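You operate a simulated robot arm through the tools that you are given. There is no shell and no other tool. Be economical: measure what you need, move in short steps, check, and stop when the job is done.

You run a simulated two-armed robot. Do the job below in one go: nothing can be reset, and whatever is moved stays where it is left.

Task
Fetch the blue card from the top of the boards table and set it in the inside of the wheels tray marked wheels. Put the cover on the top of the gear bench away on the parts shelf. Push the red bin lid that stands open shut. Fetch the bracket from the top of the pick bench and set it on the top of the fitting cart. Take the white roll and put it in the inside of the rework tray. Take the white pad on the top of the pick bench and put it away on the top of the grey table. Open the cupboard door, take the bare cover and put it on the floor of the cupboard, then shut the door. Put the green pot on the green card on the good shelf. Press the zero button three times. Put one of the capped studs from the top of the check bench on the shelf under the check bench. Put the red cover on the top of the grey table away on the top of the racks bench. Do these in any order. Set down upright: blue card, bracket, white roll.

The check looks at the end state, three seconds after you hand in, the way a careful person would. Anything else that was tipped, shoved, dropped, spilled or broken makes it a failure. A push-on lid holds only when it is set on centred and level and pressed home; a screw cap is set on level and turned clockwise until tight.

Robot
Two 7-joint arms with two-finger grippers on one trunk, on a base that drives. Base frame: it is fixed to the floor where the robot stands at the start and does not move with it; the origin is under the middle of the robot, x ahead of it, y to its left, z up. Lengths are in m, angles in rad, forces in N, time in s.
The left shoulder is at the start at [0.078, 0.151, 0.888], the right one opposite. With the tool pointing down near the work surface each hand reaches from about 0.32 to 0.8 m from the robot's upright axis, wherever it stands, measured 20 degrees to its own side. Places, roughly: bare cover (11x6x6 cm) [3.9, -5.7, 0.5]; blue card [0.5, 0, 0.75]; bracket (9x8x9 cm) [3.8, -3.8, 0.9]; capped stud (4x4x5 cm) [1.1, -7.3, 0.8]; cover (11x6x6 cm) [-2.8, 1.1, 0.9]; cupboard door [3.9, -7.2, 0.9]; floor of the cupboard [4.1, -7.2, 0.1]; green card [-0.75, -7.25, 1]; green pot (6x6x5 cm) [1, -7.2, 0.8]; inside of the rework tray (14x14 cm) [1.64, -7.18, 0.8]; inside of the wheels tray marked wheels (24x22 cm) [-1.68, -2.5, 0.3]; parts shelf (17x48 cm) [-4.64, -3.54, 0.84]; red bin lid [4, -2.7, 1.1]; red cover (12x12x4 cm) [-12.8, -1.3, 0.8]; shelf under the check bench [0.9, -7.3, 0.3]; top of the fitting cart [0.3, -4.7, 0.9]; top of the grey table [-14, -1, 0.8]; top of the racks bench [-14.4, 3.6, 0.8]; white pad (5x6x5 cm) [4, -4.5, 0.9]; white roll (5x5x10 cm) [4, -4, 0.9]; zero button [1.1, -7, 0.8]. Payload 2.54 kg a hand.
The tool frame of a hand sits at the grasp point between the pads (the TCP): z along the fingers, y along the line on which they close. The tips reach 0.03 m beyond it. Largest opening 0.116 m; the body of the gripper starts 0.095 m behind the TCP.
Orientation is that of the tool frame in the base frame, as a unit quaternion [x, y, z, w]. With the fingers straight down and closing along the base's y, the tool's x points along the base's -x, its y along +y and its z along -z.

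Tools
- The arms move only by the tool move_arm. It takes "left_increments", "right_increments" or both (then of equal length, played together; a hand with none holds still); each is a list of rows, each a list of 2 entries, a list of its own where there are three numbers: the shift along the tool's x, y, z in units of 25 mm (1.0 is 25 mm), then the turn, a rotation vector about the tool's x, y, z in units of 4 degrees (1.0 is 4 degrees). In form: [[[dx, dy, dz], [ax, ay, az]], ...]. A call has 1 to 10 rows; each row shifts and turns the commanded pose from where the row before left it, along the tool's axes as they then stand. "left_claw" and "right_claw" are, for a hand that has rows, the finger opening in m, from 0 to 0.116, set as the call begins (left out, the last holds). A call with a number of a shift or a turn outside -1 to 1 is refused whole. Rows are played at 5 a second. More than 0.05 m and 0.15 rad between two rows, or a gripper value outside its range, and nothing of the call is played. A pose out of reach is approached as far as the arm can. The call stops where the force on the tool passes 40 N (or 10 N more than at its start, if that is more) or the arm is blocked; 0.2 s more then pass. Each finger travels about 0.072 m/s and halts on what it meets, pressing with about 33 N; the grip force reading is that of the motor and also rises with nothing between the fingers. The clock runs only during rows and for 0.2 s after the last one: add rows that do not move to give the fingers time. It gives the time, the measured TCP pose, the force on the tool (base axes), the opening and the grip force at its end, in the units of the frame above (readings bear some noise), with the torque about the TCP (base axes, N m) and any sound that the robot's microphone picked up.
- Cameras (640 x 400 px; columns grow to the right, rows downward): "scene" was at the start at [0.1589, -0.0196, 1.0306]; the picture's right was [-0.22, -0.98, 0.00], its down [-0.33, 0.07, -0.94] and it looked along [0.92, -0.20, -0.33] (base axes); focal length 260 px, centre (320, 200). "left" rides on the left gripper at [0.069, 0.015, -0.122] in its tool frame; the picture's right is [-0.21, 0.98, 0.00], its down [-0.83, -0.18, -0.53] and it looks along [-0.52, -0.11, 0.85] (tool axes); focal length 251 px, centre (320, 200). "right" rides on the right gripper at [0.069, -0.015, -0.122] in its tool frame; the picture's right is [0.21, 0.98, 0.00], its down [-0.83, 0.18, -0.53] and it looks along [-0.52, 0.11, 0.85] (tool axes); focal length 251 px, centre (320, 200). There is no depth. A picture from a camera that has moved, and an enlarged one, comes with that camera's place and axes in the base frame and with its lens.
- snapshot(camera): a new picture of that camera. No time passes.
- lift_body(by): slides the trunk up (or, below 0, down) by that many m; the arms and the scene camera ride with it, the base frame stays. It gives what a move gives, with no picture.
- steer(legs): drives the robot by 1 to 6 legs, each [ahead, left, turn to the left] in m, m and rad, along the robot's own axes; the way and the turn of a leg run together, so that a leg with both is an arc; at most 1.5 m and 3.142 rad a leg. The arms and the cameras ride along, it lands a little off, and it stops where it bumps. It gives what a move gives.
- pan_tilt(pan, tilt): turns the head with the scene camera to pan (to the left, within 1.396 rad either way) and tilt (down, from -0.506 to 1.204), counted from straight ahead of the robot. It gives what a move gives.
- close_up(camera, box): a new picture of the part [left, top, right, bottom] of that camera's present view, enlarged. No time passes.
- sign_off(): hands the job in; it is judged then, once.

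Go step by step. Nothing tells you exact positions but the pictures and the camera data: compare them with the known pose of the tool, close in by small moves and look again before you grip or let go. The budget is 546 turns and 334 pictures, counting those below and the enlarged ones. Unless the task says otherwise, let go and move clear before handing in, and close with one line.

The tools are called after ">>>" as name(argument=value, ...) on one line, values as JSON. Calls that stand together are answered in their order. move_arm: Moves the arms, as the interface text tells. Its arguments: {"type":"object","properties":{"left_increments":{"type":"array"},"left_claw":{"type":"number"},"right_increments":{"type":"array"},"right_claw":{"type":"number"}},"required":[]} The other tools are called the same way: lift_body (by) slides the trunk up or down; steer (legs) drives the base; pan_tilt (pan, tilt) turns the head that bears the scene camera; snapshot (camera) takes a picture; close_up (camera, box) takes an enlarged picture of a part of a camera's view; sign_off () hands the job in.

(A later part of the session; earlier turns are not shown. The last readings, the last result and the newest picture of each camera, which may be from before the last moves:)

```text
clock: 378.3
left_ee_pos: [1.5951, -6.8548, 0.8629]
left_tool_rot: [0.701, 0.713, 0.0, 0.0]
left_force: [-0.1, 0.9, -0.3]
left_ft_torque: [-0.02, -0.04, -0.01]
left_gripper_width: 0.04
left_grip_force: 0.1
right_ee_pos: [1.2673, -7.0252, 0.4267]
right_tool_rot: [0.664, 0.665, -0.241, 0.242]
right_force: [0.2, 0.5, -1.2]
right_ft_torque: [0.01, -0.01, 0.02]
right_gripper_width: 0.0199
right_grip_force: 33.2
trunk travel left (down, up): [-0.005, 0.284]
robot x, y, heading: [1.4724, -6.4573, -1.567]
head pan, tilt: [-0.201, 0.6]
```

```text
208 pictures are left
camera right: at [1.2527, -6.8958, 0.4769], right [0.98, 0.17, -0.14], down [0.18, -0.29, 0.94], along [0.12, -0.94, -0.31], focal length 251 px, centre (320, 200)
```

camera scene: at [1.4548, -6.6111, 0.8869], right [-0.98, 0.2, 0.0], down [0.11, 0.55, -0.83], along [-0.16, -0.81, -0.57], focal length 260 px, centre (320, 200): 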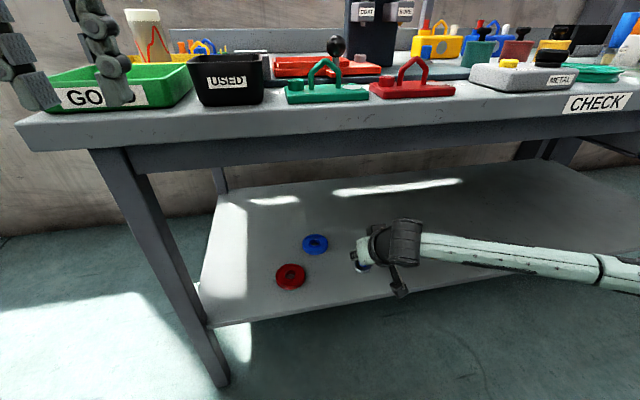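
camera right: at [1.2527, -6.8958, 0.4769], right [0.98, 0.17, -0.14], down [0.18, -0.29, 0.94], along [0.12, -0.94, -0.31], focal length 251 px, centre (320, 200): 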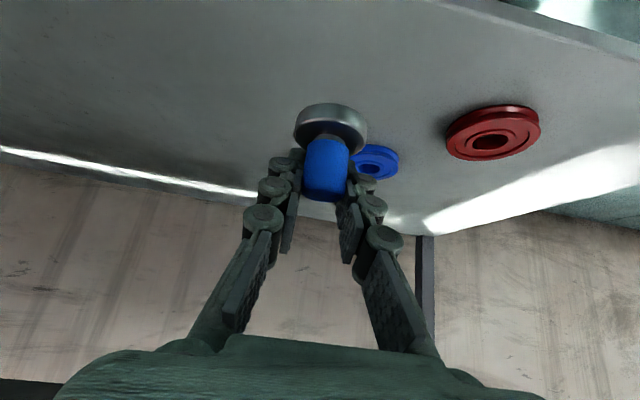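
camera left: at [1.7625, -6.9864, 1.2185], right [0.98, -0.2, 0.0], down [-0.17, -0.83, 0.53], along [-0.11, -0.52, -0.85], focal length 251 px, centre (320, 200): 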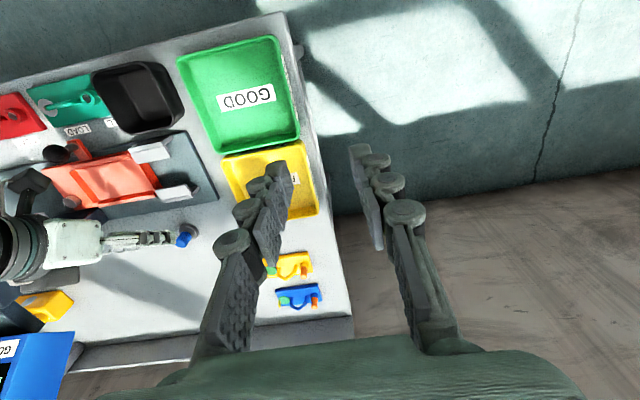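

>>> move_arm(right_increments=[[[-0.77, 0, 0.64], [0, 0, 0]], [[-0.77, 0, 0.64], [0, 0, 0]], [[-0.77, 0, 0.64], [0, 0, 0]], [[0.64, 0, 0.77], [0, 0, 0]], [[0.64, 0, 0.77], [0, 0, 0]], [[0.4, 0, 0.48], [0, 0, 0]]])

>>> snapshot(camera="right")

>>> close_up(camera="scene", box=[260, 180, 460, 310])

```text
clock: 379.7
left_ee_pos: [1.5955, -6.8543, 0.8631]
left_tool_rot: [0.701, 0.713, -0.001, 0.001]
left_force: [-0.7, -0.6, 0.5]
left_ft_torque: [-0.01, -0.02, 0.01]
left_gripper_width: 0.0399
left_grip_force: 0.1
right_ee_pos: [1.2691, -7.0999, 0.361]
right_tool_rot: [0.663, 0.666, -0.241, 0.243]
right_force: [0.2, 0.4, -1.5]
right_ft_torque: [-0.04, 0.0, -0.02]
right_gripper_width: 0.0201
right_grip_force: 32.9
trunk travel left (down, up): [-0.005, 0.284]
robot x, y, heading: [1.4708, -6.4549, -1.568]
head pan, tilt: [-0.201, 0.6]
```

```text
207 pictures are left
camera right: at [1.2536, -6.9694, 0.4105], right [0.98, 0.17, -0.14], down [0.18, -0.29, 0.94], along [0.12, -0.94, -0.31], focal length 251 px, centre (320, 200)
```

right: 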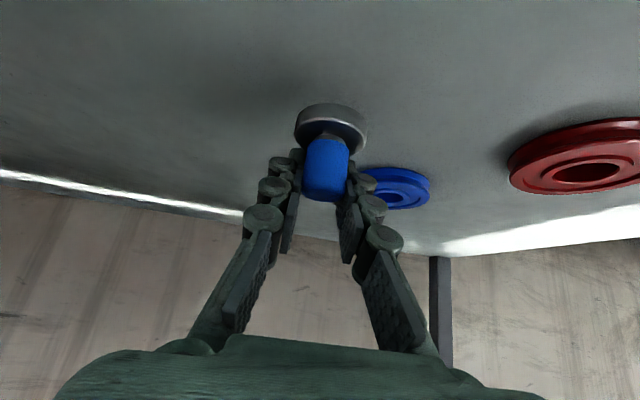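

```text
3.08 times, centred on (360, 245) of scene
camera zoom: at [1.4548, -6.6112, 0.8869], right [-0.98, 0.2, 0.0], down [0.11, 0.55, -0.82], along [-0.16, -0.81, -0.57], focal length 800 px, centre (197, 62)
```

zoom: 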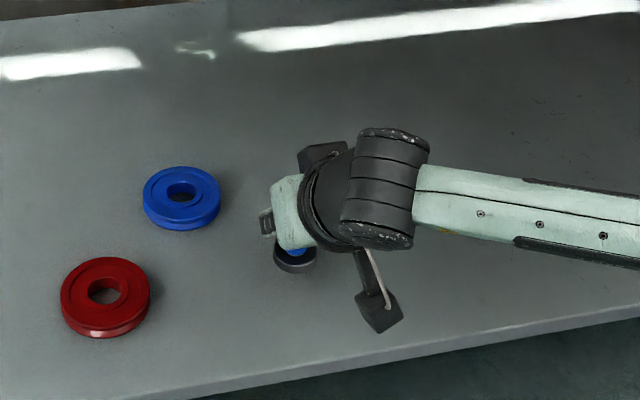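

>>> move_arm(right_increments=[[[0.16, 0, 0.19], [0, 0, 0]], [[0.13, 0, 0.15], [0, 0, 0]], [[0.1, 0, 0.12], [0, 0, 0]]])

```text
clock: 380.5
left_ee_pos: [1.5946, -6.8547, 0.8637]
left_tool_rot: [0.701, 0.713, -0.001, 0.001]
left_force: [0.0, -1.1, 1.0]
left_ft_torque: [0.02, 0.0, 0.02]
left_gripper_width: 0.04
left_grip_force: 0.1
right_ee_pos: [1.2685, -7.0993, 0.3467]
right_tool_rot: [0.663, 0.665, -0.241, 0.243]
right_force: [-0.4, 1.2, -2.7]
right_ft_torque: [-0.06, 0.0, 0.02]
right_gripper_width: 0.02
right_grip_force: 32.6
trunk travel left (down, up): [-0.005, 0.284]
robot x, y, heading: [1.4734, -6.4539, -1.572]
head pan, tilt: [-0.201, 0.6]
```

>>> move_arm(right_increments=[[[0.08, 0, 0.1], [0, 0, 0]], [[0.06, 0, 0.08], [0, 0, 0]]])

```text
clock: 381.1
left_ee_pos: [1.5948, -6.8552, 0.8632]
left_tool_rot: [0.701, 0.713, -0.001, 0.0]
left_force: [0.3, -0.3, -0.1]
left_ft_torque: [0.01, -0.03, 0.0]
left_gripper_width: 0.04
left_grip_force: 0.0
right_ee_pos: [1.2683, -7.101, 0.3392]
right_tool_rot: [0.664, 0.665, -0.241, 0.242]
right_force: [0.6, 0.4, -2.4]
right_ft_torque: [0.01, -0.04, -0.03]
right_gripper_width: 0.0199
right_grip_force: 32.6
trunk travel left (down, up): [-0.005, 0.284]
robot x, y, heading: [1.4716, -6.455, -1.571]
head pan, tilt: [-0.201, 0.6]
```

>>> move_arm(right_increments=[[[0.08, 0, 0.1], [0, 0, 0]], [[0.06, 0, 0.08], [0, 0, 0]]])

>>> close_up(camera="right", box=[240, 60, 440, 230])

```text
clock: 381.7
left_ee_pos: [1.5943, -6.853, 0.8632]
left_tool_rot: [0.701, 0.713, 0.0, 0.001]
left_force: [-0.6, -0.2, 0.3]
left_ft_torque: [-0.03, 0.02, 0.0]
left_gripper_width: 0.0399
left_grip_force: 0.2
right_ee_pos: [1.269, -7.101, 0.3357]
right_tool_rot: [0.663, 0.665, -0.241, 0.244]
right_force: [-0.5, 0.5, 2.6]
right_ft_torque: [-0.02, -0.06, 0.05]
right_gripper_width: 0.0203
right_grip_force: 33.0
trunk travel left (down, up): [-0.005, 0.284]
robot x, y, heading: [1.47, -6.4561, -1.57]
head pan, tilt: [-0.201, 0.6]
```

```text
2.35 times, centred on (340, 145) of right
camera zoom: at [1.2529, -6.9709, 0.3847], right [0.98, 0.17, -0.14], down [0.18, -0.29, 0.94], along [0.12, -0.94, -0.31], focal length 592 px, centre (273, 329)
```

zoom: 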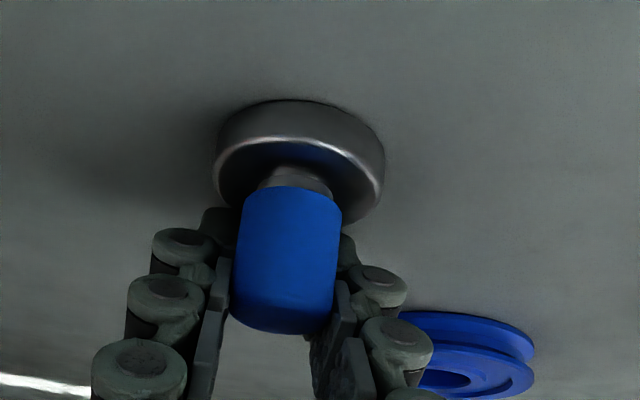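

Touching down. Opening and backing straight out along the finger direction.

>>> move_arm(right_increments=[[[0, 0, 0], [0, 0, 0]], [[0, 0, 0], [0, 0, 0]], [[0, 0, 0], [0, 0, 0]], [[0, 0, -1], [0, 0, 0]], [[0, 0, -1], [0, 0, 0]], [[0, 0, -1], [0, 0, 0]]], right_claw=0.06)

>>> steer(legs=[[-0.3, 0, 0]])

>>> snapshot(camera="right")

>>> snapshot(camera="scene")

```text
clock: 383.1
left_ee_pos: [1.5947, -6.8538, 0.8633]
left_tool_rot: [0.701, 0.713, -0.001, 0.0]
left_force: [-0.6, -0.8, -0.7]
left_ft_torque: [0.0, 0.05, -0.02]
left_gripper_width: 0.0399
left_grip_force: 0.1
right_ee_pos: [1.268, -7.0536, 0.3939]
right_tool_rot: [0.663, 0.665, -0.241, 0.243]
right_force: [-0.5, -0.6, -0.1]
right_ft_torque: [0.02, -0.05, 0.0]
right_gripper_width: 0.06
right_grip_force: 0.1
trunk travel left (down, up): [-0.005, 0.284]
robot x, y, heading: [1.4738, -6.4539, -1.566]
head pan, tilt: [-0.201, 0.6]
```

```text
clock: 385.2
left_ee_pos: [1.5957, -6.5445, 0.8628]
left_tool_rot: [0.7, 0.714, -0.001, 0.001]
left_force: [0.1, -0.3, 0.7]
left_ft_torque: [0.01, 0.01, 0.0]
left_gripper_width: 0.0401
left_grip_force: 0.1
right_ee_pos: [1.2695, -6.744, 0.3925]
right_tool_rot: [0.663, 0.666, -0.24, 0.243]
right_force: [-0.3, 0.4, -0.1]
right_ft_torque: [0.02, 0.0, -0.03]
right_gripper_width: 0.06
right_grip_force: 0.1
trunk travel left (down, up): [-0.005, 0.284]
robot x, y, heading: [1.4665, -6.1487, -1.566]
head pan, tilt: [-0.201, 0.6]
```

```text
204 pictures are left
camera right: at [1.2536, -6.6136, 0.4431], right [0.98, 0.17, -0.14], down [0.18, -0.29, 0.94], along [0.12, -0.94, -0.31], focal length 251 px, centre (320, 200)
```

right: 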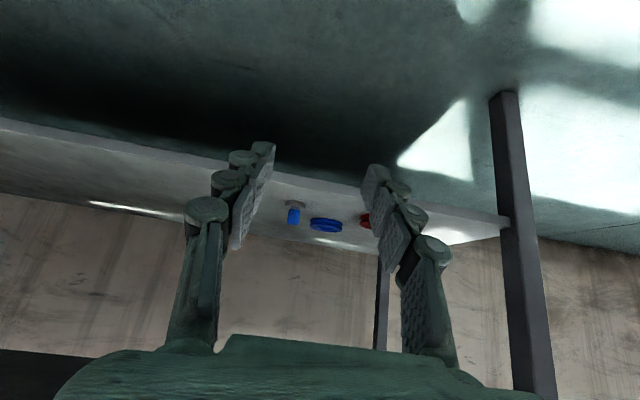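

```text
203 pictures are left
camera scene: at [1.454, -6.3007, 0.8869], right [-0.98, 0.19, 0.0], down [0.11, 0.55, -0.83], along [-0.16, -0.81, -0.56], focal length 260 px, centre (320, 200)
```

scene: 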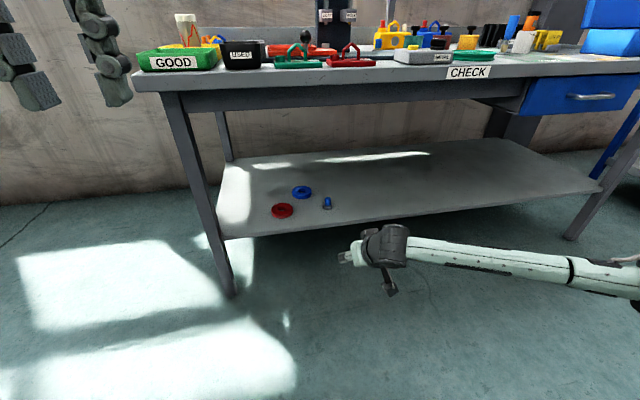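

The stud stands on the under-shelf. Now raise the trunk and set the right hand pointing down (fingers closed) for the zero button at about [1.082, −7.0].

>>> lift_body(by=0.24)

>>> move_arm(right_increments=[[[-0.64, 0, -0.77], [0, 0, 0]], [[-0.64, 0, -0.77], [0, 0, 0]], [[-0.64, 0, -0.77], [0, 0, 0]], [[-0.64, 0, -0.77], [0, 0, 0]], [[-0.64, 0, -0.77], [0, 0, 0]], [[-0.64, 0, -0.77], [0, 0, 0]], [[-0.64, 0, -0.77], [0, 0, 0]], [[-0.64, 0, -0.77], [0, 0, 0]], [[-0.64, 0, -0.77], [0, 0, 0]], [[-0.64, 0, -0.77], [0, 0, 0]]], right_claw=0.0)

>>> move_arm(right_increments=[[[0, 0, 0], [0, 1, 0]], [[0, 0, 0], [0, 1, 0]], [[0, 0, 0], [0, 1, 0]], [[0, 0, 0], [0, 1, 0]], [[0, 0, 0], [0, 1, 0]], [[0, 0, 0], [0, 1, 0]], [[0, 0, 0], [0, 1, 0]], [[0, 0, 0], [0, 1, 0]], [[0, 0, 0], [0, 1, 0]], [[0, 0, 0], [0, 1, 0]]])

>>> move_arm(right_increments=[[[0, 0, -1], [0, 0, 0]], [[0, 0, -1], [0, 0, 0]], [[0, 0, -1], [0, 0, 0]], [[0, 0, -1], [0, 0, 0]]])

```text
clock: 387.7
left_ee_pos: [1.5961, -6.5441, 1.1039]
left_tool_rot: [0.7, 0.714, 0.0, -0.001]
left_force: [0.5, 0.5, 0.8]
left_ft_torque: [0.01, -0.02, 0.03]
left_gripper_width: 0.0401
left_grip_force: 0.0
right_ee_pos: [1.2699, -6.7439, 0.6335]
right_tool_rot: [0.663, 0.666, -0.241, 0.243]
right_force: [0.8, 0.1, 0.6]
right_ft_torque: [0.02, 0.0, 0.0]
right_gripper_width: 0.0602
right_grip_force: 0.0
trunk travel left (down, up): [-0.245, 0.044]
robot x, y, heading: [1.4669, -6.1475, -1.566]
head pan, tilt: [-0.201, 0.6]
```

```text
clock: 389.9
left_ee_pos: [1.5944, -6.544, 1.1048]
left_tool_rot: [0.701, 0.714, -0.001, 0.001]
left_force: [0.9, 0.0, -0.2]
left_ft_torque: [0.01, 0.0, 0.01]
left_gripper_width: 0.04
left_grip_force: 0.0
right_ee_pos: [1.2691, -6.7414, 0.8842]
right_tool_rot: [0.663, 0.666, -0.24, 0.244]
right_force: [0.6, 0.7, 0.4]
right_ft_torque: [0.0, 0.03, 0.02]
right_gripper_width: 0.0002
right_grip_force: 28.7
trunk travel left (down, up): [-0.245, 0.044]
robot x, y, heading: [1.4721, -6.145, -1.568]
head pan, tilt: [-0.201, 0.6]
```

```text
clock: 392.1
left_ee_pos: [1.5936, -6.5448, 1.1026]
left_tool_rot: [0.7, 0.714, 0.0, 0.001]
left_force: [0.1, 0.6, 1.2]
left_ft_torque: [0.01, 0.01, -0.01]
left_gripper_width: 0.0399
left_grip_force: 0.2
right_ee_pos: [1.2689, -6.744, 0.8823]
right_tool_rot: [0.705, 0.709, 0.0, 0.0]
right_force: [0.0, 1.0, -1.1]
right_ft_torque: [0.02, 0.01, 0.01]
right_gripper_width: 0.0
right_grip_force: 29.4
trunk travel left (down, up): [-0.245, 0.044]
robot x, y, heading: [1.4693, -6.1464, -1.562]
head pan, tilt: [-0.201, 0.6]
```

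```text
clock: 393.1
left_ee_pos: [1.5962, -6.5445, 1.1037]
left_tool_rot: [0.7, 0.714, 0.0, 0.001]
left_force: [0.4, 0.9, -0.4]
left_ft_torque: [0.0, -0.01, -0.02]
left_gripper_width: 0.0402
left_grip_force: 0.0
right_ee_pos: [1.2665, -6.7449, 0.9837]
right_tool_rot: [0.705, 0.709, 0.0, 0.0]
right_force: [1.0, 0.6, -0.9]
right_ft_torque: [-0.01, -0.02, -0.03]
right_gripper_width: 0.0
right_grip_force: 28.7
trunk travel left (down, up): [-0.245, 0.044]
robot x, y, heading: [1.4701, -6.1453, -1.563]
head pan, tilt: [-0.201, 0.6]
```

>>> steer(legs=[[0, -0.18, -0.008], [0.25, 0, 0]])

>>> snapshot(camera="right")

>>> snapshot(camera="scene")

```text
clock: 396.9
left_ee_pos: [1.4008, -6.7914, 1.1038]
left_tool_rot: [0.705, 0.71, 0.001, 0.0]
left_force: [0.1, -0.7, -0.7]
left_ft_torque: [0.02, -0.02, -0.01]
left_gripper_width: 0.04
left_grip_force: 0.0
right_ee_pos: [1.071, -6.9868, 0.9829]
right_tool_rot: [0.709, 0.705, 0.001, 0.0]
right_force: [0.0, -0.7, -0.6]
right_ft_torque: [0.05, 0.02, -0.01]
right_gripper_width: 0.0
right_grip_force: 29.1
trunk travel left (down, up): [-0.245, 0.044]
robot x, y, heading: [1.2826, -6.3922, -1.583]
head pan, tilt: [-0.201, 0.6]
```

```text
202 pictures are left
camera right: at [1.0558, -6.9192, 1.106], right [0.98, 0.21, 0.0], down [0.18, -0.83, 0.53], along [0.11, -0.52, -0.85], focal length 251 px, centre (320, 200)
```

right: 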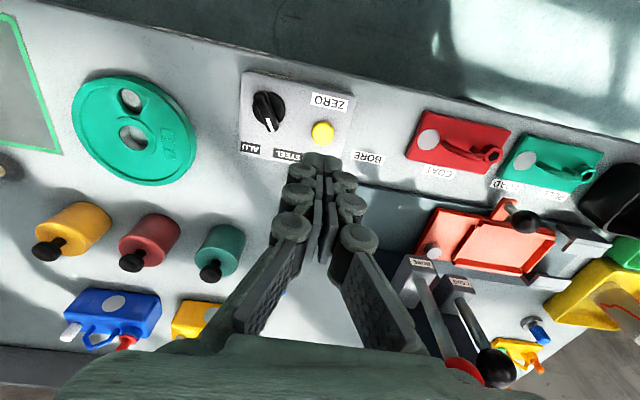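

```text
201 pictures are left
camera scene: at [1.263, -6.5465, 1.1268], right [-0.98, 0.21, 0.0], down [0.12, 0.55, -0.82], along [-0.17, -0.81, -0.57], focal length 260 px, centre (320, 200)
```

scene: 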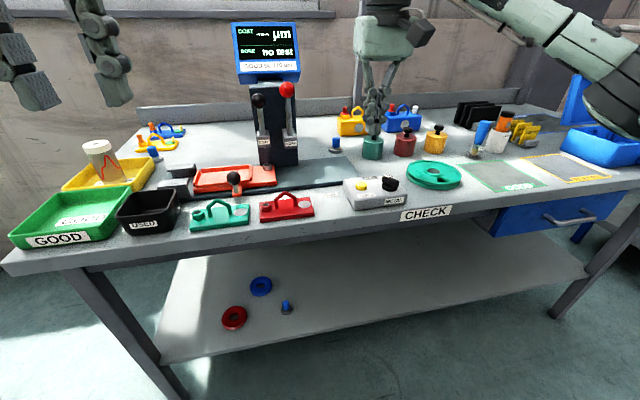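

Button triangulates to [1.0765, −7.002, 0.83]. Aligning and approaching.

>>> move_arm(right_increments=[[[-0.6, 0.22, 0], [0, 0, 0]], [[0, 0, 1], [0, 0, 0]], [[0, 0, 1], [0, 0, 0]], [[0, 0, 1], [0, 0, 0]], [[0, 0, 1], [0, 0, 0]], [[0, 0, 0.2], [0, 0, 0]]])

>>> snapshot(camera="right")

>>> close_up(camera="scene", box=[300, 120, 440, 220])

```text
clock: 398.3
left_ee_pos: [1.4, -6.7903, 1.1035]
left_tool_rot: [0.705, 0.709, 0.0, 0.001]
left_force: [-1.2, 0.1, 0.3]
left_ft_torque: [0.01, 0.03, 0.01]
left_gripper_width: 0.0399
left_grip_force: 0.0
right_ee_pos: [1.0766, -7.0035, 0.879]
right_tool_rot: [0.709, 0.706, 0.0, 0.001]
right_force: [0.2, -0.4, -0.7]
right_ft_torque: [0.01, 0.03, -0.02]
right_gripper_width: 0.0
right_grip_force: 28.5
trunk travel left (down, up): [-0.245, 0.044]
robot x, y, heading: [1.2831, -6.3946, -1.575]
head pan, tilt: [-0.201, 0.6]
```

```text
200 pictures are left
camera right: at [1.0621, -6.935, 1.0024], right [0.98, 0.21, 0.0], down [0.18, -0.83, 0.53], along [0.11, -0.52, -0.84], focal length 251 px, centre (320, 200)
```

right: 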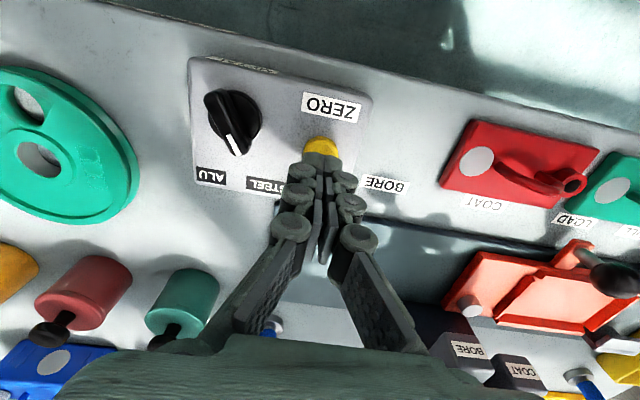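

```text
4.00 times, centred on (370, 170) of scene
camera zoom: at [1.263, -6.546, 1.1269], right [-0.98, 0.21, 0.0], down [0.12, 0.55, -0.83], along [-0.17, -0.81, -0.56], focal length 1040 px, centre (120, 320)
```

zoom: 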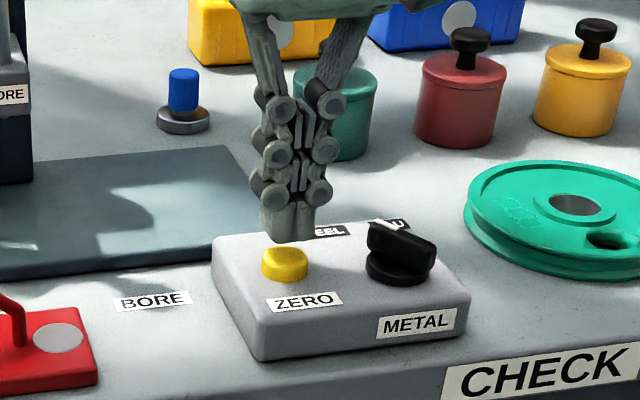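

Fingertip is about 8 mm above the button. Pressing in small steps to learn its travel.

>>> move_arm(right_increments=[[[0, 0, 0.25], [0, 0, 0]], [[0, 0, 0.12], [0, 0, 0]]])

```text
clock: 398.9
left_ee_pos: [1.4008, -6.7904, 1.1024]
left_tool_rot: [0.705, 0.709, 0.0, 0.0]
left_force: [0.0, -0.1, 0.5]
left_ft_torque: [-0.02, 0.02, -0.01]
left_gripper_width: 0.0399
left_grip_force: 0.1
right_ee_pos: [1.076, -7.0048, 0.871]
right_tool_rot: [0.709, 0.705, 0.001, 0.001]
right_force: [0.9, -0.8, 0.6]
right_ft_torque: [-0.01, 0.06, 0.0]
right_gripper_width: 0.0
right_grip_force: 29.0
trunk travel left (down, up): [-0.245, 0.044]
robot x, y, heading: [1.2798, -6.3931, -1.575]
head pan, tilt: [-0.201, 0.6]
```

>>> move_arm(right_increments=[[[0, 0, 0.08], [0, 0, 0]], [[0, 0, 0.08], [0, 0, 0]]])

```text
clock: 399.5
left_ee_pos: [1.4002, -6.7919, 1.1031]
left_tool_rot: [0.705, 0.709, 0.0, 0.0]
left_force: [0.6, -1.3, 0.2]
left_ft_torque: [-0.03, 0.02, -0.02]
left_gripper_width: 0.0401
left_grip_force: 0.1
right_ee_pos: [1.0751, -7.0021, 0.8661]
right_tool_rot: [0.709, 0.705, -0.001, 0.002]
right_force: [0.3, -1.0, 1.0]
right_ft_torque: [-0.02, -0.01, -0.01]
right_gripper_width: 0.0
right_grip_force: 29.4
trunk travel left (down, up): [-0.245, 0.044]
robot x, y, heading: [1.2854, -6.3937, -1.577]
head pan, tilt: [-0.201, 0.6]
```

>>> move_arm(right_increments=[[[0, 0, 0.08], [0, 0, 0]], [[0, 0, 0.08], [0, 0, 0]]])

```text
clock: 400.1
left_ee_pos: [1.4014, -6.7912, 1.1033]
left_tool_rot: [0.705, 0.71, -0.001, 0.001]
left_force: [0.6, -0.1, 0.0]
left_ft_torque: [0.03, 0.01, -0.02]
left_gripper_width: 0.0397
left_grip_force: 0.0
right_ee_pos: [1.0767, -7.0016, 0.8618]
right_tool_rot: [0.709, 0.705, 0.0, 0.0]
right_force: [-0.1, -0.9, 2.7]
right_ft_torque: [-0.07, -0.02, 0.0]
right_gripper_width: 0.006
right_grip_force: 28.8
trunk travel left (down, up): [-0.245, 0.044]
robot x, y, heading: [1.2812, -6.3912, -1.577]
head pan, tilt: [-0.201, 0.6]
heard: click
```

A click: press one. Releasing fully, then pressing again.

>>> move_arm(right_increments=[[[0, 0, -0.4], [0, 0, 0]], [[0, 0, -0.4], [0, 0, 0]], [[0, 0, 0], [0, 0, 0]]])

>>> close_up(camera="scene", box=[300, 120, 440, 220])

```text
clock: 400.9
left_ee_pos: [1.4013, -6.79, 1.1029]
left_tool_rot: [0.704, 0.71, 0.0, 0.001]
left_force: [0.1, 0.6, 0.6]
left_ft_torque: [0.02, 0.0, 0.01]
left_gripper_width: 0.04
left_grip_force: 0.0
right_ee_pos: [1.0746, -7.0014, 0.8813]
right_tool_rot: [0.709, 0.706, 0.0, 0.001]
right_force: [-0.2, -0.3, 0.2]
right_ft_torque: [0.01, 0.03, -0.01]
right_gripper_width: 0.0001
right_grip_force: 27.8
trunk travel left (down, up): [-0.245, 0.044]
robot x, y, heading: [1.2808, -6.3922, -1.58]
head pan, tilt: [-0.201, 0.6]
```

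```text
4.00 times, centred on (370, 170) of scene
camera zoom: at [1.263, -6.546, 1.1269], right [-0.98, 0.21, 0.0], down [0.12, 0.55, -0.83], along [-0.17, -0.81, -0.56], focal length 1040 px, centre (120, 320)
```

zoom: 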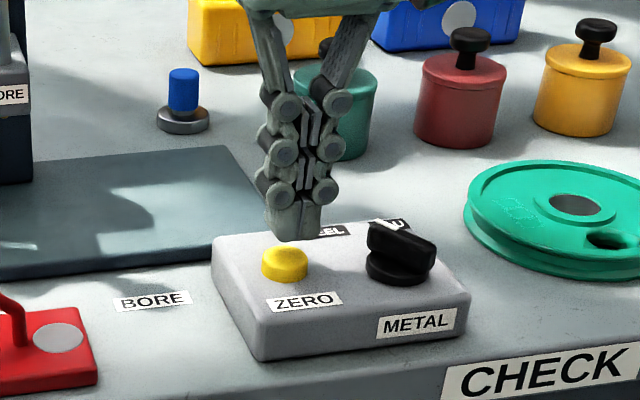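

>>> move_arm(right_increments=[[[0, 0, 0.5], [0, 0, 0]], [[0, 0, 0.3], [0, 0, 0]], [[0, 0, 0.03], [0, 0, 0]]])

>>> move_arm(right_increments=[[[0, 0, -0.4], [0, 0, 0]], [[0, 0, -0.43], [0, 0, 0]], [[0, 0, 0], [0, 0, 0]]])

```text
clock: 401.7
left_ee_pos: [1.4003, -6.7913, 1.1038]
left_tool_rot: [0.705, 0.709, -0.001, 0.001]
left_force: [-1.2, -0.5, 0.4]
left_ft_torque: [0.02, 0.0, 0.0]
left_gripper_width: 0.04
left_grip_force: 0.0
right_ee_pos: [1.0756, -7.0013, 0.8605]
right_tool_rot: [0.71, 0.704, 0.0, 0.001]
right_force: [-1.2, 1.7, 5.7]
right_ft_torque: [0.05, 0.04, 0.02]
right_gripper_width: 0.0059
right_grip_force: 28.3
trunk travel left (down, up): [-0.245, 0.044]
robot x, y, heading: [1.2814, -6.3917, -1.581]
head pan, tilt: [-0.201, 0.6]
heard: click
```

```text
clock: 402.5
left_ee_pos: [1.4011, -6.7902, 1.1027]
left_tool_rot: [0.705, 0.709, 0.0, 0.001]
left_force: [0.1, 1.1, 0.5]
left_ft_torque: [0.04, 0.0, 0.01]
left_gripper_width: 0.0403
left_grip_force: 0.1
right_ee_pos: [1.0752, -7.0031, 0.8809]
right_tool_rot: [0.709, 0.705, 0.001, 0.001]
right_force: [0.2, 0.1, 0.2]
right_ft_torque: [0.0, 0.03, -0.01]
right_gripper_width: 0.0001
right_grip_force: 28.4
trunk travel left (down, up): [-0.245, 0.044]
robot x, y, heading: [1.2849, -6.389, -1.577]
head pan, tilt: [-0.201, 0.6]
```

Second click. Third press:

>>> move_arm(right_increments=[[[0, 0, 0.5], [0, 0, 0]], [[0, 0, 0.3], [0, 0, 0]], [[0, 0, 0.03], [0, 0, 0]]])

>>> move_arm(right_increments=[[[0, 0, -0.4], [0, 0, 0]], [[0, 0, -0.43], [0, 0, 0]], [[0, 0, -1], [0, 0, 0]], [[0, 0, -1], [0, 0, 0]], [[0, 0, -1], [0, 0, 0]], [[0, 0, -1], [0, 0, 0]], [[0, 0, -0.5], [0, 0, 0]]])

>>> close_up(camera="scene", box=[210, 20, 450, 220])

```text
clock: 403.3
left_ee_pos: [1.4008, -6.7891, 1.1027]
left_tool_rot: [0.704, 0.71, 0.0, 0.001]
left_force: [-0.9, 0.2, -0.1]
left_ft_torque: [-0.02, 0.03, -0.02]
left_gripper_width: 0.0401
left_grip_force: 0.0
right_ee_pos: [1.0755, -7.0023, 0.8603]
right_tool_rot: [0.709, 0.705, -0.001, 0.001]
right_force: [-0.5, 0.5, 5.1]
right_ft_torque: [0.04, 0.06, 0.02]
right_gripper_width: 0.006
right_grip_force: 28.4
trunk travel left (down, up): [-0.245, 0.044]
robot x, y, heading: [1.2832, -6.3944, -1.574]
head pan, tilt: [-0.201, 0.6]
heard: click
```

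```text
clock: 404.9
left_ee_pos: [1.4005, -6.791, 1.1036]
left_tool_rot: [0.705, 0.709, -0.001, 0.001]
left_force: [-0.1, 0.0, -0.2]
left_ft_torque: [-0.02, 0.0, 0.0]
left_gripper_width: 0.04
left_grip_force: 0.1
right_ee_pos: [1.0748, -7.002, 0.9948]
right_tool_rot: [0.709, 0.705, 0.0, 0.001]
right_force: [-0.4, -0.4, 0.4]
right_ft_torque: [0.01, -0.01, -0.02]
right_gripper_width: 0.0001
right_grip_force: 28.5
trunk travel left (down, up): [-0.245, 0.044]
robot x, y, heading: [1.2812, -6.3909, -1.578]
head pan, tilt: [-0.201, 0.6]
```

```text
2.00 times, centred on (330, 120) of scene
camera zoom: at [1.2631, -6.5459, 1.1269], right [-0.98, 0.21, 0.0], down [0.12, 0.55, -0.83], along [-0.17, -0.81, -0.56], focal length 520 px, centre (300, 360)
```

zoom: 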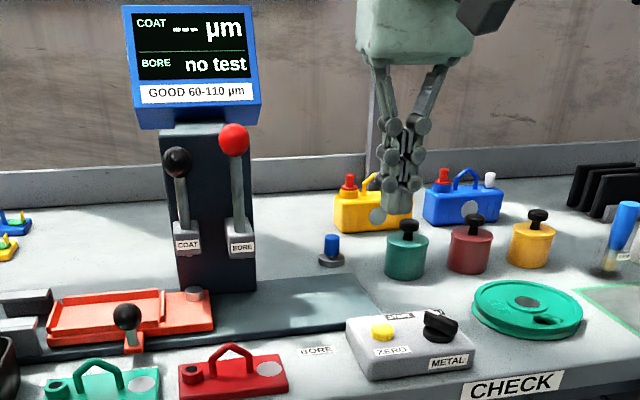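

Three presses done. Next, the green pot at about [0.952, −7.235]. Moving the base so the right hand can take it.

>>> steer(legs=[[0, -0.13, 0.005], [0.14, 0, 0]])

>>> move_arm(right_increments=[[[-0.5, 0, 0], [0, 0, 0]], [[-1, 0, 0], [0, 0, 0]], [[-1, 0, 0], [0, 0, 0]]], right_claw=0.085)

>>> snapshot(camera="right")

>>> snapshot(camera="scene")

```text
clock: 407.8
left_ee_pos: [1.2698, -6.9251, 1.1032]
left_tool_rot: [0.703, 0.711, 0.0, 0.0]
left_force: [-0.2, 0.3, 0.9]
left_ft_torque: [0.03, -0.05, -0.01]
left_gripper_width: 0.0396
left_grip_force: 0.0
right_ee_pos: [0.9456, -7.1384, 0.9939]
right_tool_rot: [0.707, 0.707, 0.001, 0.001]
right_force: [-0.1, -0.5, 0.1]
right_ft_torque: [0.05, 0.0, -0.01]
right_gripper_width: 0.0
right_grip_force: 28.6
trunk travel left (down, up): [-0.245, 0.044]
robot x, y, heading: [1.15, -6.5305, -1.577]
head pan, tilt: [-0.201, 0.6]
```

```text
clock: 408.6
left_ee_pos: [1.2712, -6.9261, 1.1032]
left_tool_rot: [0.703, 0.711, -0.001, 0.001]
left_force: [0.4, -1.1, 1.5]
left_ft_torque: [0.0, -0.03, 0.03]
left_gripper_width: 0.04
left_grip_force: 0.0
right_ee_pos: [0.9501, -7.2011, 0.9921]
right_tool_rot: [0.708, 0.706, 0.0, 0.0]
right_force: [0.1, -0.5, 0.3]
right_ft_torque: [0.03, 0.02, 0.0]
right_gripper_width: 0.0852
right_grip_force: 0.0
trunk travel left (down, up): [-0.245, 0.044]
robot x, y, heading: [1.151, -6.5287, -1.574]
head pan, tilt: [-0.201, 0.6]
```

```text
196 pictures are left
camera right: at [0.9341, -7.1331, 1.1157], right [0.98, 0.21, 0.0], down [0.18, -0.83, 0.53], along [0.11, -0.52, -0.85], focal length 251 px, centre (320, 200)
```

right: 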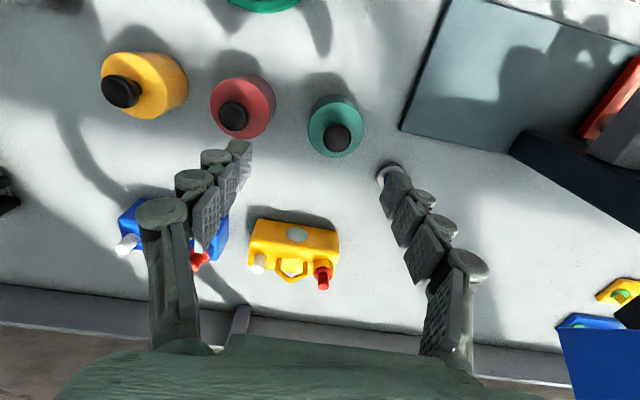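

```text
195 pictures are left
camera scene: at [1.1321, -6.6811, 1.1268], right [-0.98, 0.2, 0.0], down [0.11, 0.55, -0.82], along [-0.17, -0.81, -0.57], focal length 260 px, centre (320, 200)
```

scene: 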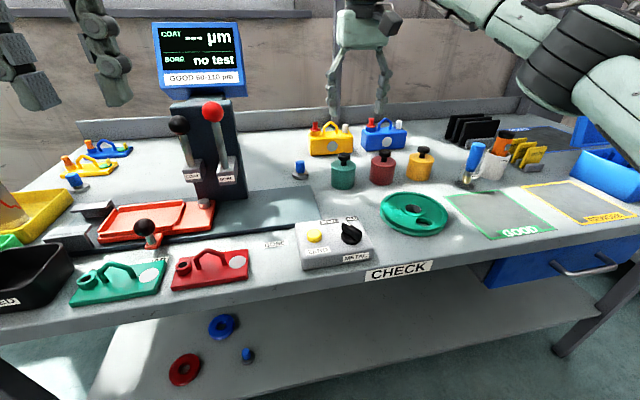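

>>> move_arm(right_increments=[[[-0.68, 0.68, 0], [0, 0, 0]], [[0, 0, 1], [0, 0, 0]], [[0, 0, 1], [0, 0, 0]], [[0, 0, 1], [0, 0, 0]], [[0, 0, 0.8], [0, 0, 0]]])

>>> snapshot(camera="right")

>>> close_up(camera="scene", box=[280, 90, 460, 210])

```text
clock: 409.8
left_ee_pos: [1.2709, -6.925, 1.1041]
left_tool_rot: [0.704, 0.711, -0.001, 0.0]
left_force: [0.1, -0.3, -0.4]
left_ft_torque: [-0.04, -0.03, 0.02]
left_gripper_width: 0.0401
left_grip_force: 0.0
right_ee_pos: [0.965, -7.2156, 0.8974]
right_tool_rot: [0.708, 0.707, 0.0, 0.001]
right_force: [-0.3, -0.6, 0.0]
right_ft_torque: [0.01, 0.0, -0.01]
right_gripper_width: 0.0849
right_grip_force: 0.1
trunk travel left (down, up): [-0.245, 0.044]
robot x, y, heading: [1.1506, -6.5263, -1.573]
head pan, tilt: [-0.201, 0.6]
```

```text
194 pictures are left
camera right: at [0.9507, -7.1484, 1.0202], right [0.98, 0.21, 0.0], down [0.18, -0.83, 0.53], along [0.11, -0.52, -0.85], focal length 251 px, centre (320, 200)
```

right: 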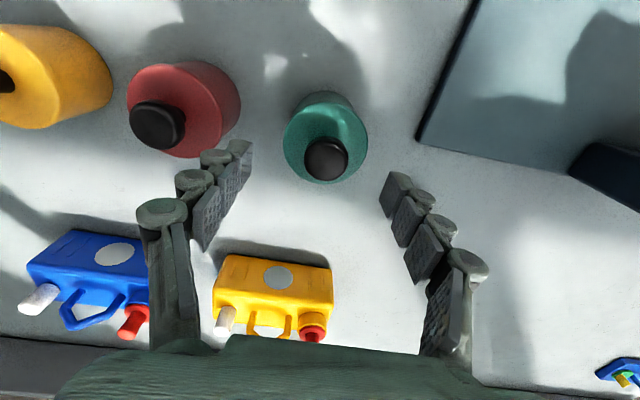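

```text
3.33 times, centred on (370, 150) of scene
camera zoom: at [1.1317, -6.6811, 1.1269], right [-0.98, 0.2, 0.0], down [0.11, 0.55, -0.82], along [-0.17, -0.81, -0.57], focal length 866 px, centre (153, 367)
```

zoom: 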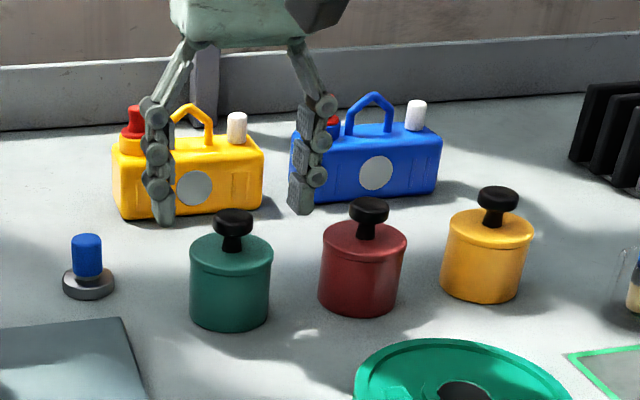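

Knob triangulates to [0.966, −7.206, 0.87]. Lowering around the pot body and gripping.

>>> move_arm(right_increments=[[[0.32, 0, 1], [0, 0, 0]], [[0, 0, 1], [0, 0, 0]], [[0, 0, 0.7], [0, 0, 0]]])

>>> snapshot(camera="right")

>>> close_up(camera="scene", box=[280, 90, 460, 210])

```text
clock: 410.6
left_ee_pos: [1.2701, -6.9242, 1.1037]
left_tool_rot: [0.704, 0.711, -0.001, 0.001]
left_force: [0.1, -0.9, -0.3]
left_ft_torque: [0.02, -0.03, 0.0]
left_gripper_width: 0.0397
left_grip_force: 0.0
right_ee_pos: [0.9639, -7.21, 0.8314]
right_tool_rot: [0.708, 0.707, 0.0, 0.001]
right_force: [0.1, -0.6, 0.1]
right_ft_torque: [0.02, 0.03, 0.01]
right_gripper_width: 0.0852
right_grip_force: 0.0
trunk travel left (down, up): [-0.245, 0.044]
robot x, y, heading: [1.1492, -6.5265, -1.575]
head pan, tilt: [-0.201, 0.6]
```

```text
192 pictures are left
camera right: at [0.9489, -7.1421, 0.9542], right [0.98, 0.21, 0.0], down [0.18, -0.83, 0.53], along [0.11, -0.52, -0.84], focal length 251 px, centre (320, 200)
```

right: 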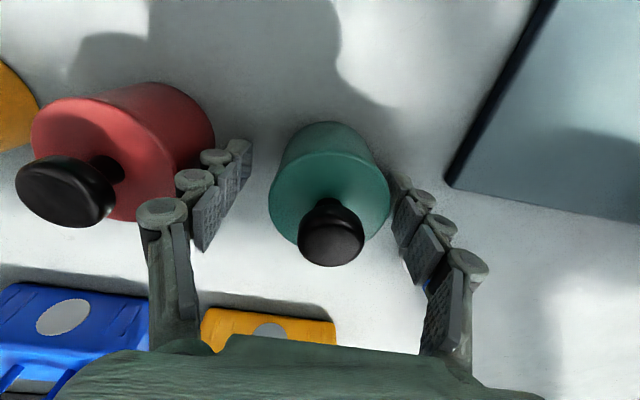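

```text
3.33 times, centred on (370, 150) of scene
camera zoom: at [1.1318, -6.681, 1.1269], right [-0.98, 0.2, 0.0], down [0.11, 0.55, -0.82], along [-0.17, -0.81, -0.57], focal length 866 px, centre (153, 367)
```

zoom: 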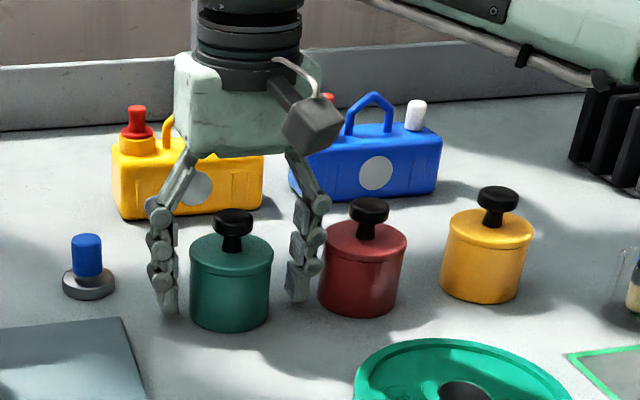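

>>> move_arm(right_increments=[[[0.25, 0.08, 0], [0, 0, 0]], [[0, 0, 0], [0, 0, 0]], [[0, 0, 0], [0, 0, 0]], [[0, 0, 0], [0, 0, 0]], [[0, 0, 0], [0, 0, 0]], [[0, 0, -1], [0, 0, 0]], [[0, 0, -1], [0, 0, 0]], [[0, 0, -1], [0, 0, 0]], [[0, 0, -1], [0, 0, 0]], [[0, 0, -1], [0, 0, 0]]], right_claw=0.0)

>>> snapshot(camera="right")

>>> snapshot(camera="scene")

```text
clock: 412.8
left_ee_pos: [1.2703, -6.9253, 1.1035]
left_tool_rot: [0.703, 0.711, -0.001, 0.001]
left_force: [-0.3, -0.5, 0.3]
left_ft_torque: [-0.04, 0.03, 0.01]
left_gripper_width: 0.04
left_grip_force: 0.1
right_ee_pos: [0.966, -7.2026, 0.956]
right_tool_rot: [0.707, 0.707, 0.001, 0.001]
right_force: [-0.5, -0.3, -5.8]
right_ft_torque: [-0.03, 0.01, 0.01]
right_gripper_width: 0.0564
right_grip_force: 32.6
trunk travel left (down, up): [-0.245, 0.044]
robot x, y, heading: [1.1509, -6.5275, -1.575]
head pan, tilt: [-0.201, 0.6]
heard: snap
```

```text
190 pictures are left
camera right: at [0.9516, -7.134, 1.0794], right [0.98, 0.21, 0.0], down [0.18, -0.83, 0.53], along [0.12, -0.52, -0.85], focal length 251 px, centre (320, 200)
```

right: 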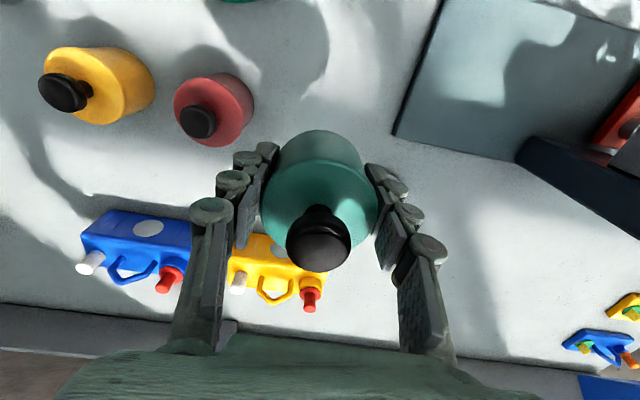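

```text
189 pictures are left
camera scene: at [1.1318, -6.6812, 1.1268], right [-0.98, 0.2, 0.0], down [0.11, 0.55, -0.82], along [-0.17, -0.81, -0.57], focal length 260 px, centre (320, 200)
```

scene: 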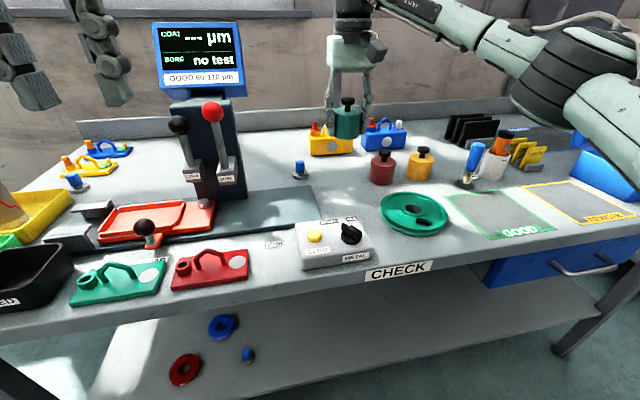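

I heard a snap; inspecting the pot and the place where it stood.

>>> close_up(camera="scene", box=[280, 60, 480, 210])

>>> close_up(camera="right", box=[220, 100, 440, 290])

```text
2.67 times, centred on (380, 135) of scene
camera zoom: at [1.1318, -6.6812, 1.1268], right [-0.98, 0.2, 0.0], down [0.11, 0.55, -0.82], along [-0.17, -0.81, -0.57], focal length 693 px, centre (160, 373)
```

zoom: 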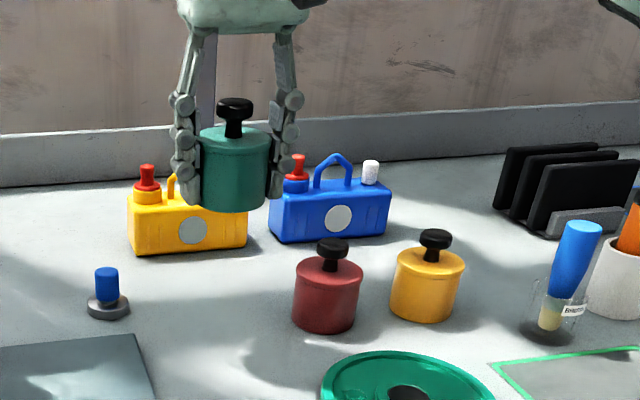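

```text
2.11 times, centred on (330, 195) of right
camera zoom: at [0.9516, -7.134, 1.0794], right [0.98, 0.21, 0.0], down [0.18, -0.83, 0.53], along [0.12, -0.52, -0.85], focal length 529 px, centre (299, 210)
```

zoom: 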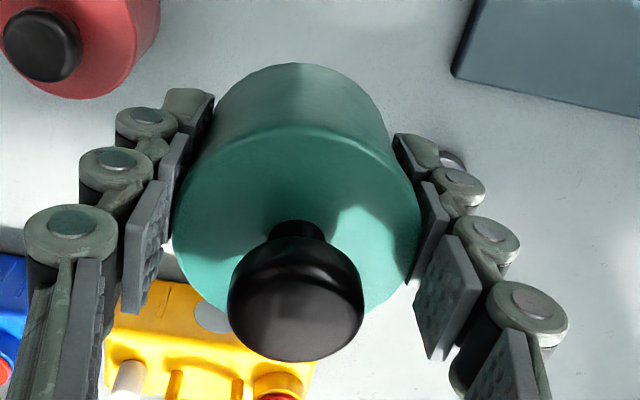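

Nothing looks damaged. I'll retract with the pot and drive west to the good shelf at about [−0.75, −7.25].

>>> move_arm(right_increments=[[[0, 0, -1], [0, 0, 0]], [[0, 0, -1], [0, 0, 0]], [[1, 0, 0], [0, 0, 0]], [[1, 0, 0], [0, 0, 0]], [[1, 0, 0], [0, 0, 0]], [[1, 0, 0], [0, 0, 0]], [[1, 0, 0], [0, 0, 0]], [[1, 0, 0], [0, 0, 0]], [[1, 0, 0], [0, 0, 0]]])

>>> steer(legs=[[-0.32, 0, 0]])

>>> pan_tilt(pan=-0.9, tilt=0.4)

>>> snapshot(camera="scene")

```text
clock: 414.8
left_ee_pos: [1.2706, -6.9251, 1.1036]
left_tool_rot: [0.703, 0.711, -0.001, 0.001]
left_force: [-0.3, 0.2, 0.1]
left_ft_torque: [-0.03, 0.0, 0.0]
left_gripper_width: 0.0404
left_grip_force: 0.1
right_ee_pos: [0.9655, -7.0271, 1.0058]
right_tool_rot: [0.708, 0.706, 0.001, 0.001]
right_force: [0.9, 0.6, -6.1]
right_ft_torque: [0.01, 0.0, -0.04]
right_gripper_width: 0.0564
right_grip_force: 33.1
trunk travel left (down, up): [-0.245, 0.044]
robot x, y, heading: [1.1522, -6.5243, -1.575]
head pan, tilt: [-0.201, 0.6]
```

```text
clock: 416.9
left_ee_pos: [1.2719, -6.5998, 1.1037]
left_tool_rot: [0.702, 0.712, -0.001, 0.001]
left_force: [0.4, -0.4, 0.7]
left_ft_torque: [-0.03, 0.04, -0.01]
left_gripper_width: 0.0401
left_grip_force: 0.1
right_ee_pos: [0.9658, -6.7034, 1.0055]
right_tool_rot: [0.707, 0.707, 0.001, 0.001]
right_force: [0.5, -0.1, -6.1]
right_ft_torque: [0.02, 0.0, -0.01]
right_gripper_width: 0.0564
right_grip_force: 32.7
trunk travel left (down, up): [-0.245, 0.044]
robot x, y, heading: [1.1526, -6.201, -1.571]
head pan, tilt: [-0.201, 0.6]
```

```text
clock: 418.0
left_ee_pos: [1.2717, -6.6015, 1.1033]
left_tool_rot: [0.702, 0.712, 0.0, 0.0]
left_force: [1.0, -0.1, 0.1]
left_ft_torque: [-0.01, 0.0, 0.01]
left_gripper_width: 0.0402
left_grip_force: 0.0
right_ee_pos: [0.9669, -6.7043, 1.006]
right_tool_rot: [0.707, 0.707, -0.001, 0.001]
right_force: [0.3, 0.2, -6.5]
right_ft_torque: [0.05, 0.01, 0.04]
right_gripper_width: 0.0563
right_grip_force: 33.0
trunk travel left (down, up): [-0.245, 0.044]
robot x, y, heading: [1.1501, -6.2, -1.574]
head pan, tilt: [-0.901, 0.4]
```

```text
186 pictures are left
camera scene: at [1.0776, -6.328, 1.145], right [-0.62, 0.78, 0.0], down [0.31, 0.24, -0.92], along [-0.72, -0.57, -0.39], focal length 260 px, centre (320, 200)
```

scene: 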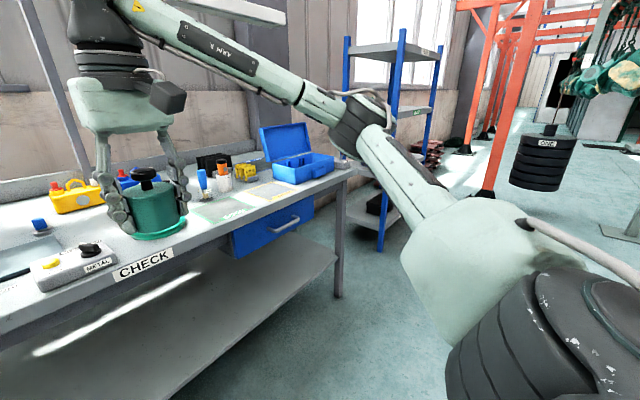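

>>> steer(legs=[[0, -1.4, 0]])

>>> pan_tilt(pan=-0.3, tilt=0.4)

>>> snapshot(camera="scene")

```text
clock: 431.2
left_ee_pos: [-0.09, -6.5927, 1.1024]
left_tool_rot: [0.706, 0.708, 0.0, 0.0]
left_force: [0.8, -0.5, 0.0]
left_ft_torque: [0.0, 0.01, 0.0]
left_gripper_width: 0.0399
left_grip_force: 0.1
right_ee_pos: [-0.3969, -6.6925, 1.0063]
right_tool_rot: [0.711, 0.703, 0.001, 0.001]
right_force: [0.5, 1.0, -6.8]
right_ft_torque: [0.04, -0.03, 0.0]
right_gripper_width: 0.0564
right_grip_force: 32.7
trunk travel left (down, up): [-0.245, 0.044]
robot x, y, heading: [-0.2061, -6.1991, -1.578]
head pan, tilt: [-0.901, 0.4]
```

```text
clock: 432.2
left_ee_pos: [-0.0903, -6.5944, 1.1039]
left_tool_rot: [0.707, 0.707, 0.0, 0.0]
left_force: [0.0, -0.6, -0.5]
left_ft_torque: [0.0, 0.02, -0.03]
left_gripper_width: 0.0399
left_grip_force: 0.1
right_ee_pos: [-0.3972, -6.6933, 1.0045]
right_tool_rot: [0.712, 0.702, 0.0, 0.001]
right_force: [0.6, -0.3, -5.5]
right_ft_torque: [0.02, -0.01, -0.01]
right_gripper_width: 0.0567
right_grip_force: 33.6
trunk travel left (down, up): [-0.245, 0.044]
robot x, y, heading: [-0.2065, -6.1914, -1.58]
head pan, tilt: [-0.3, 0.4]
```

```text
185 pictures are left
camera scene: at [-0.2369, -6.3496, 1.145], right [-0.95, 0.31, 0.0], down [0.12, 0.37, -0.92], along [-0.28, -0.88, -0.39], focal length 260 px, centre (320, 200)
```

scene: 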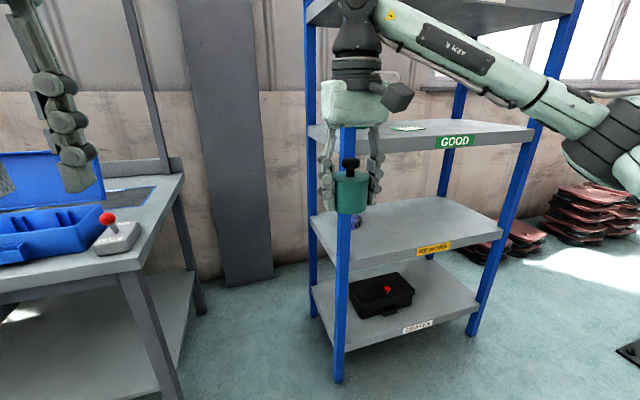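

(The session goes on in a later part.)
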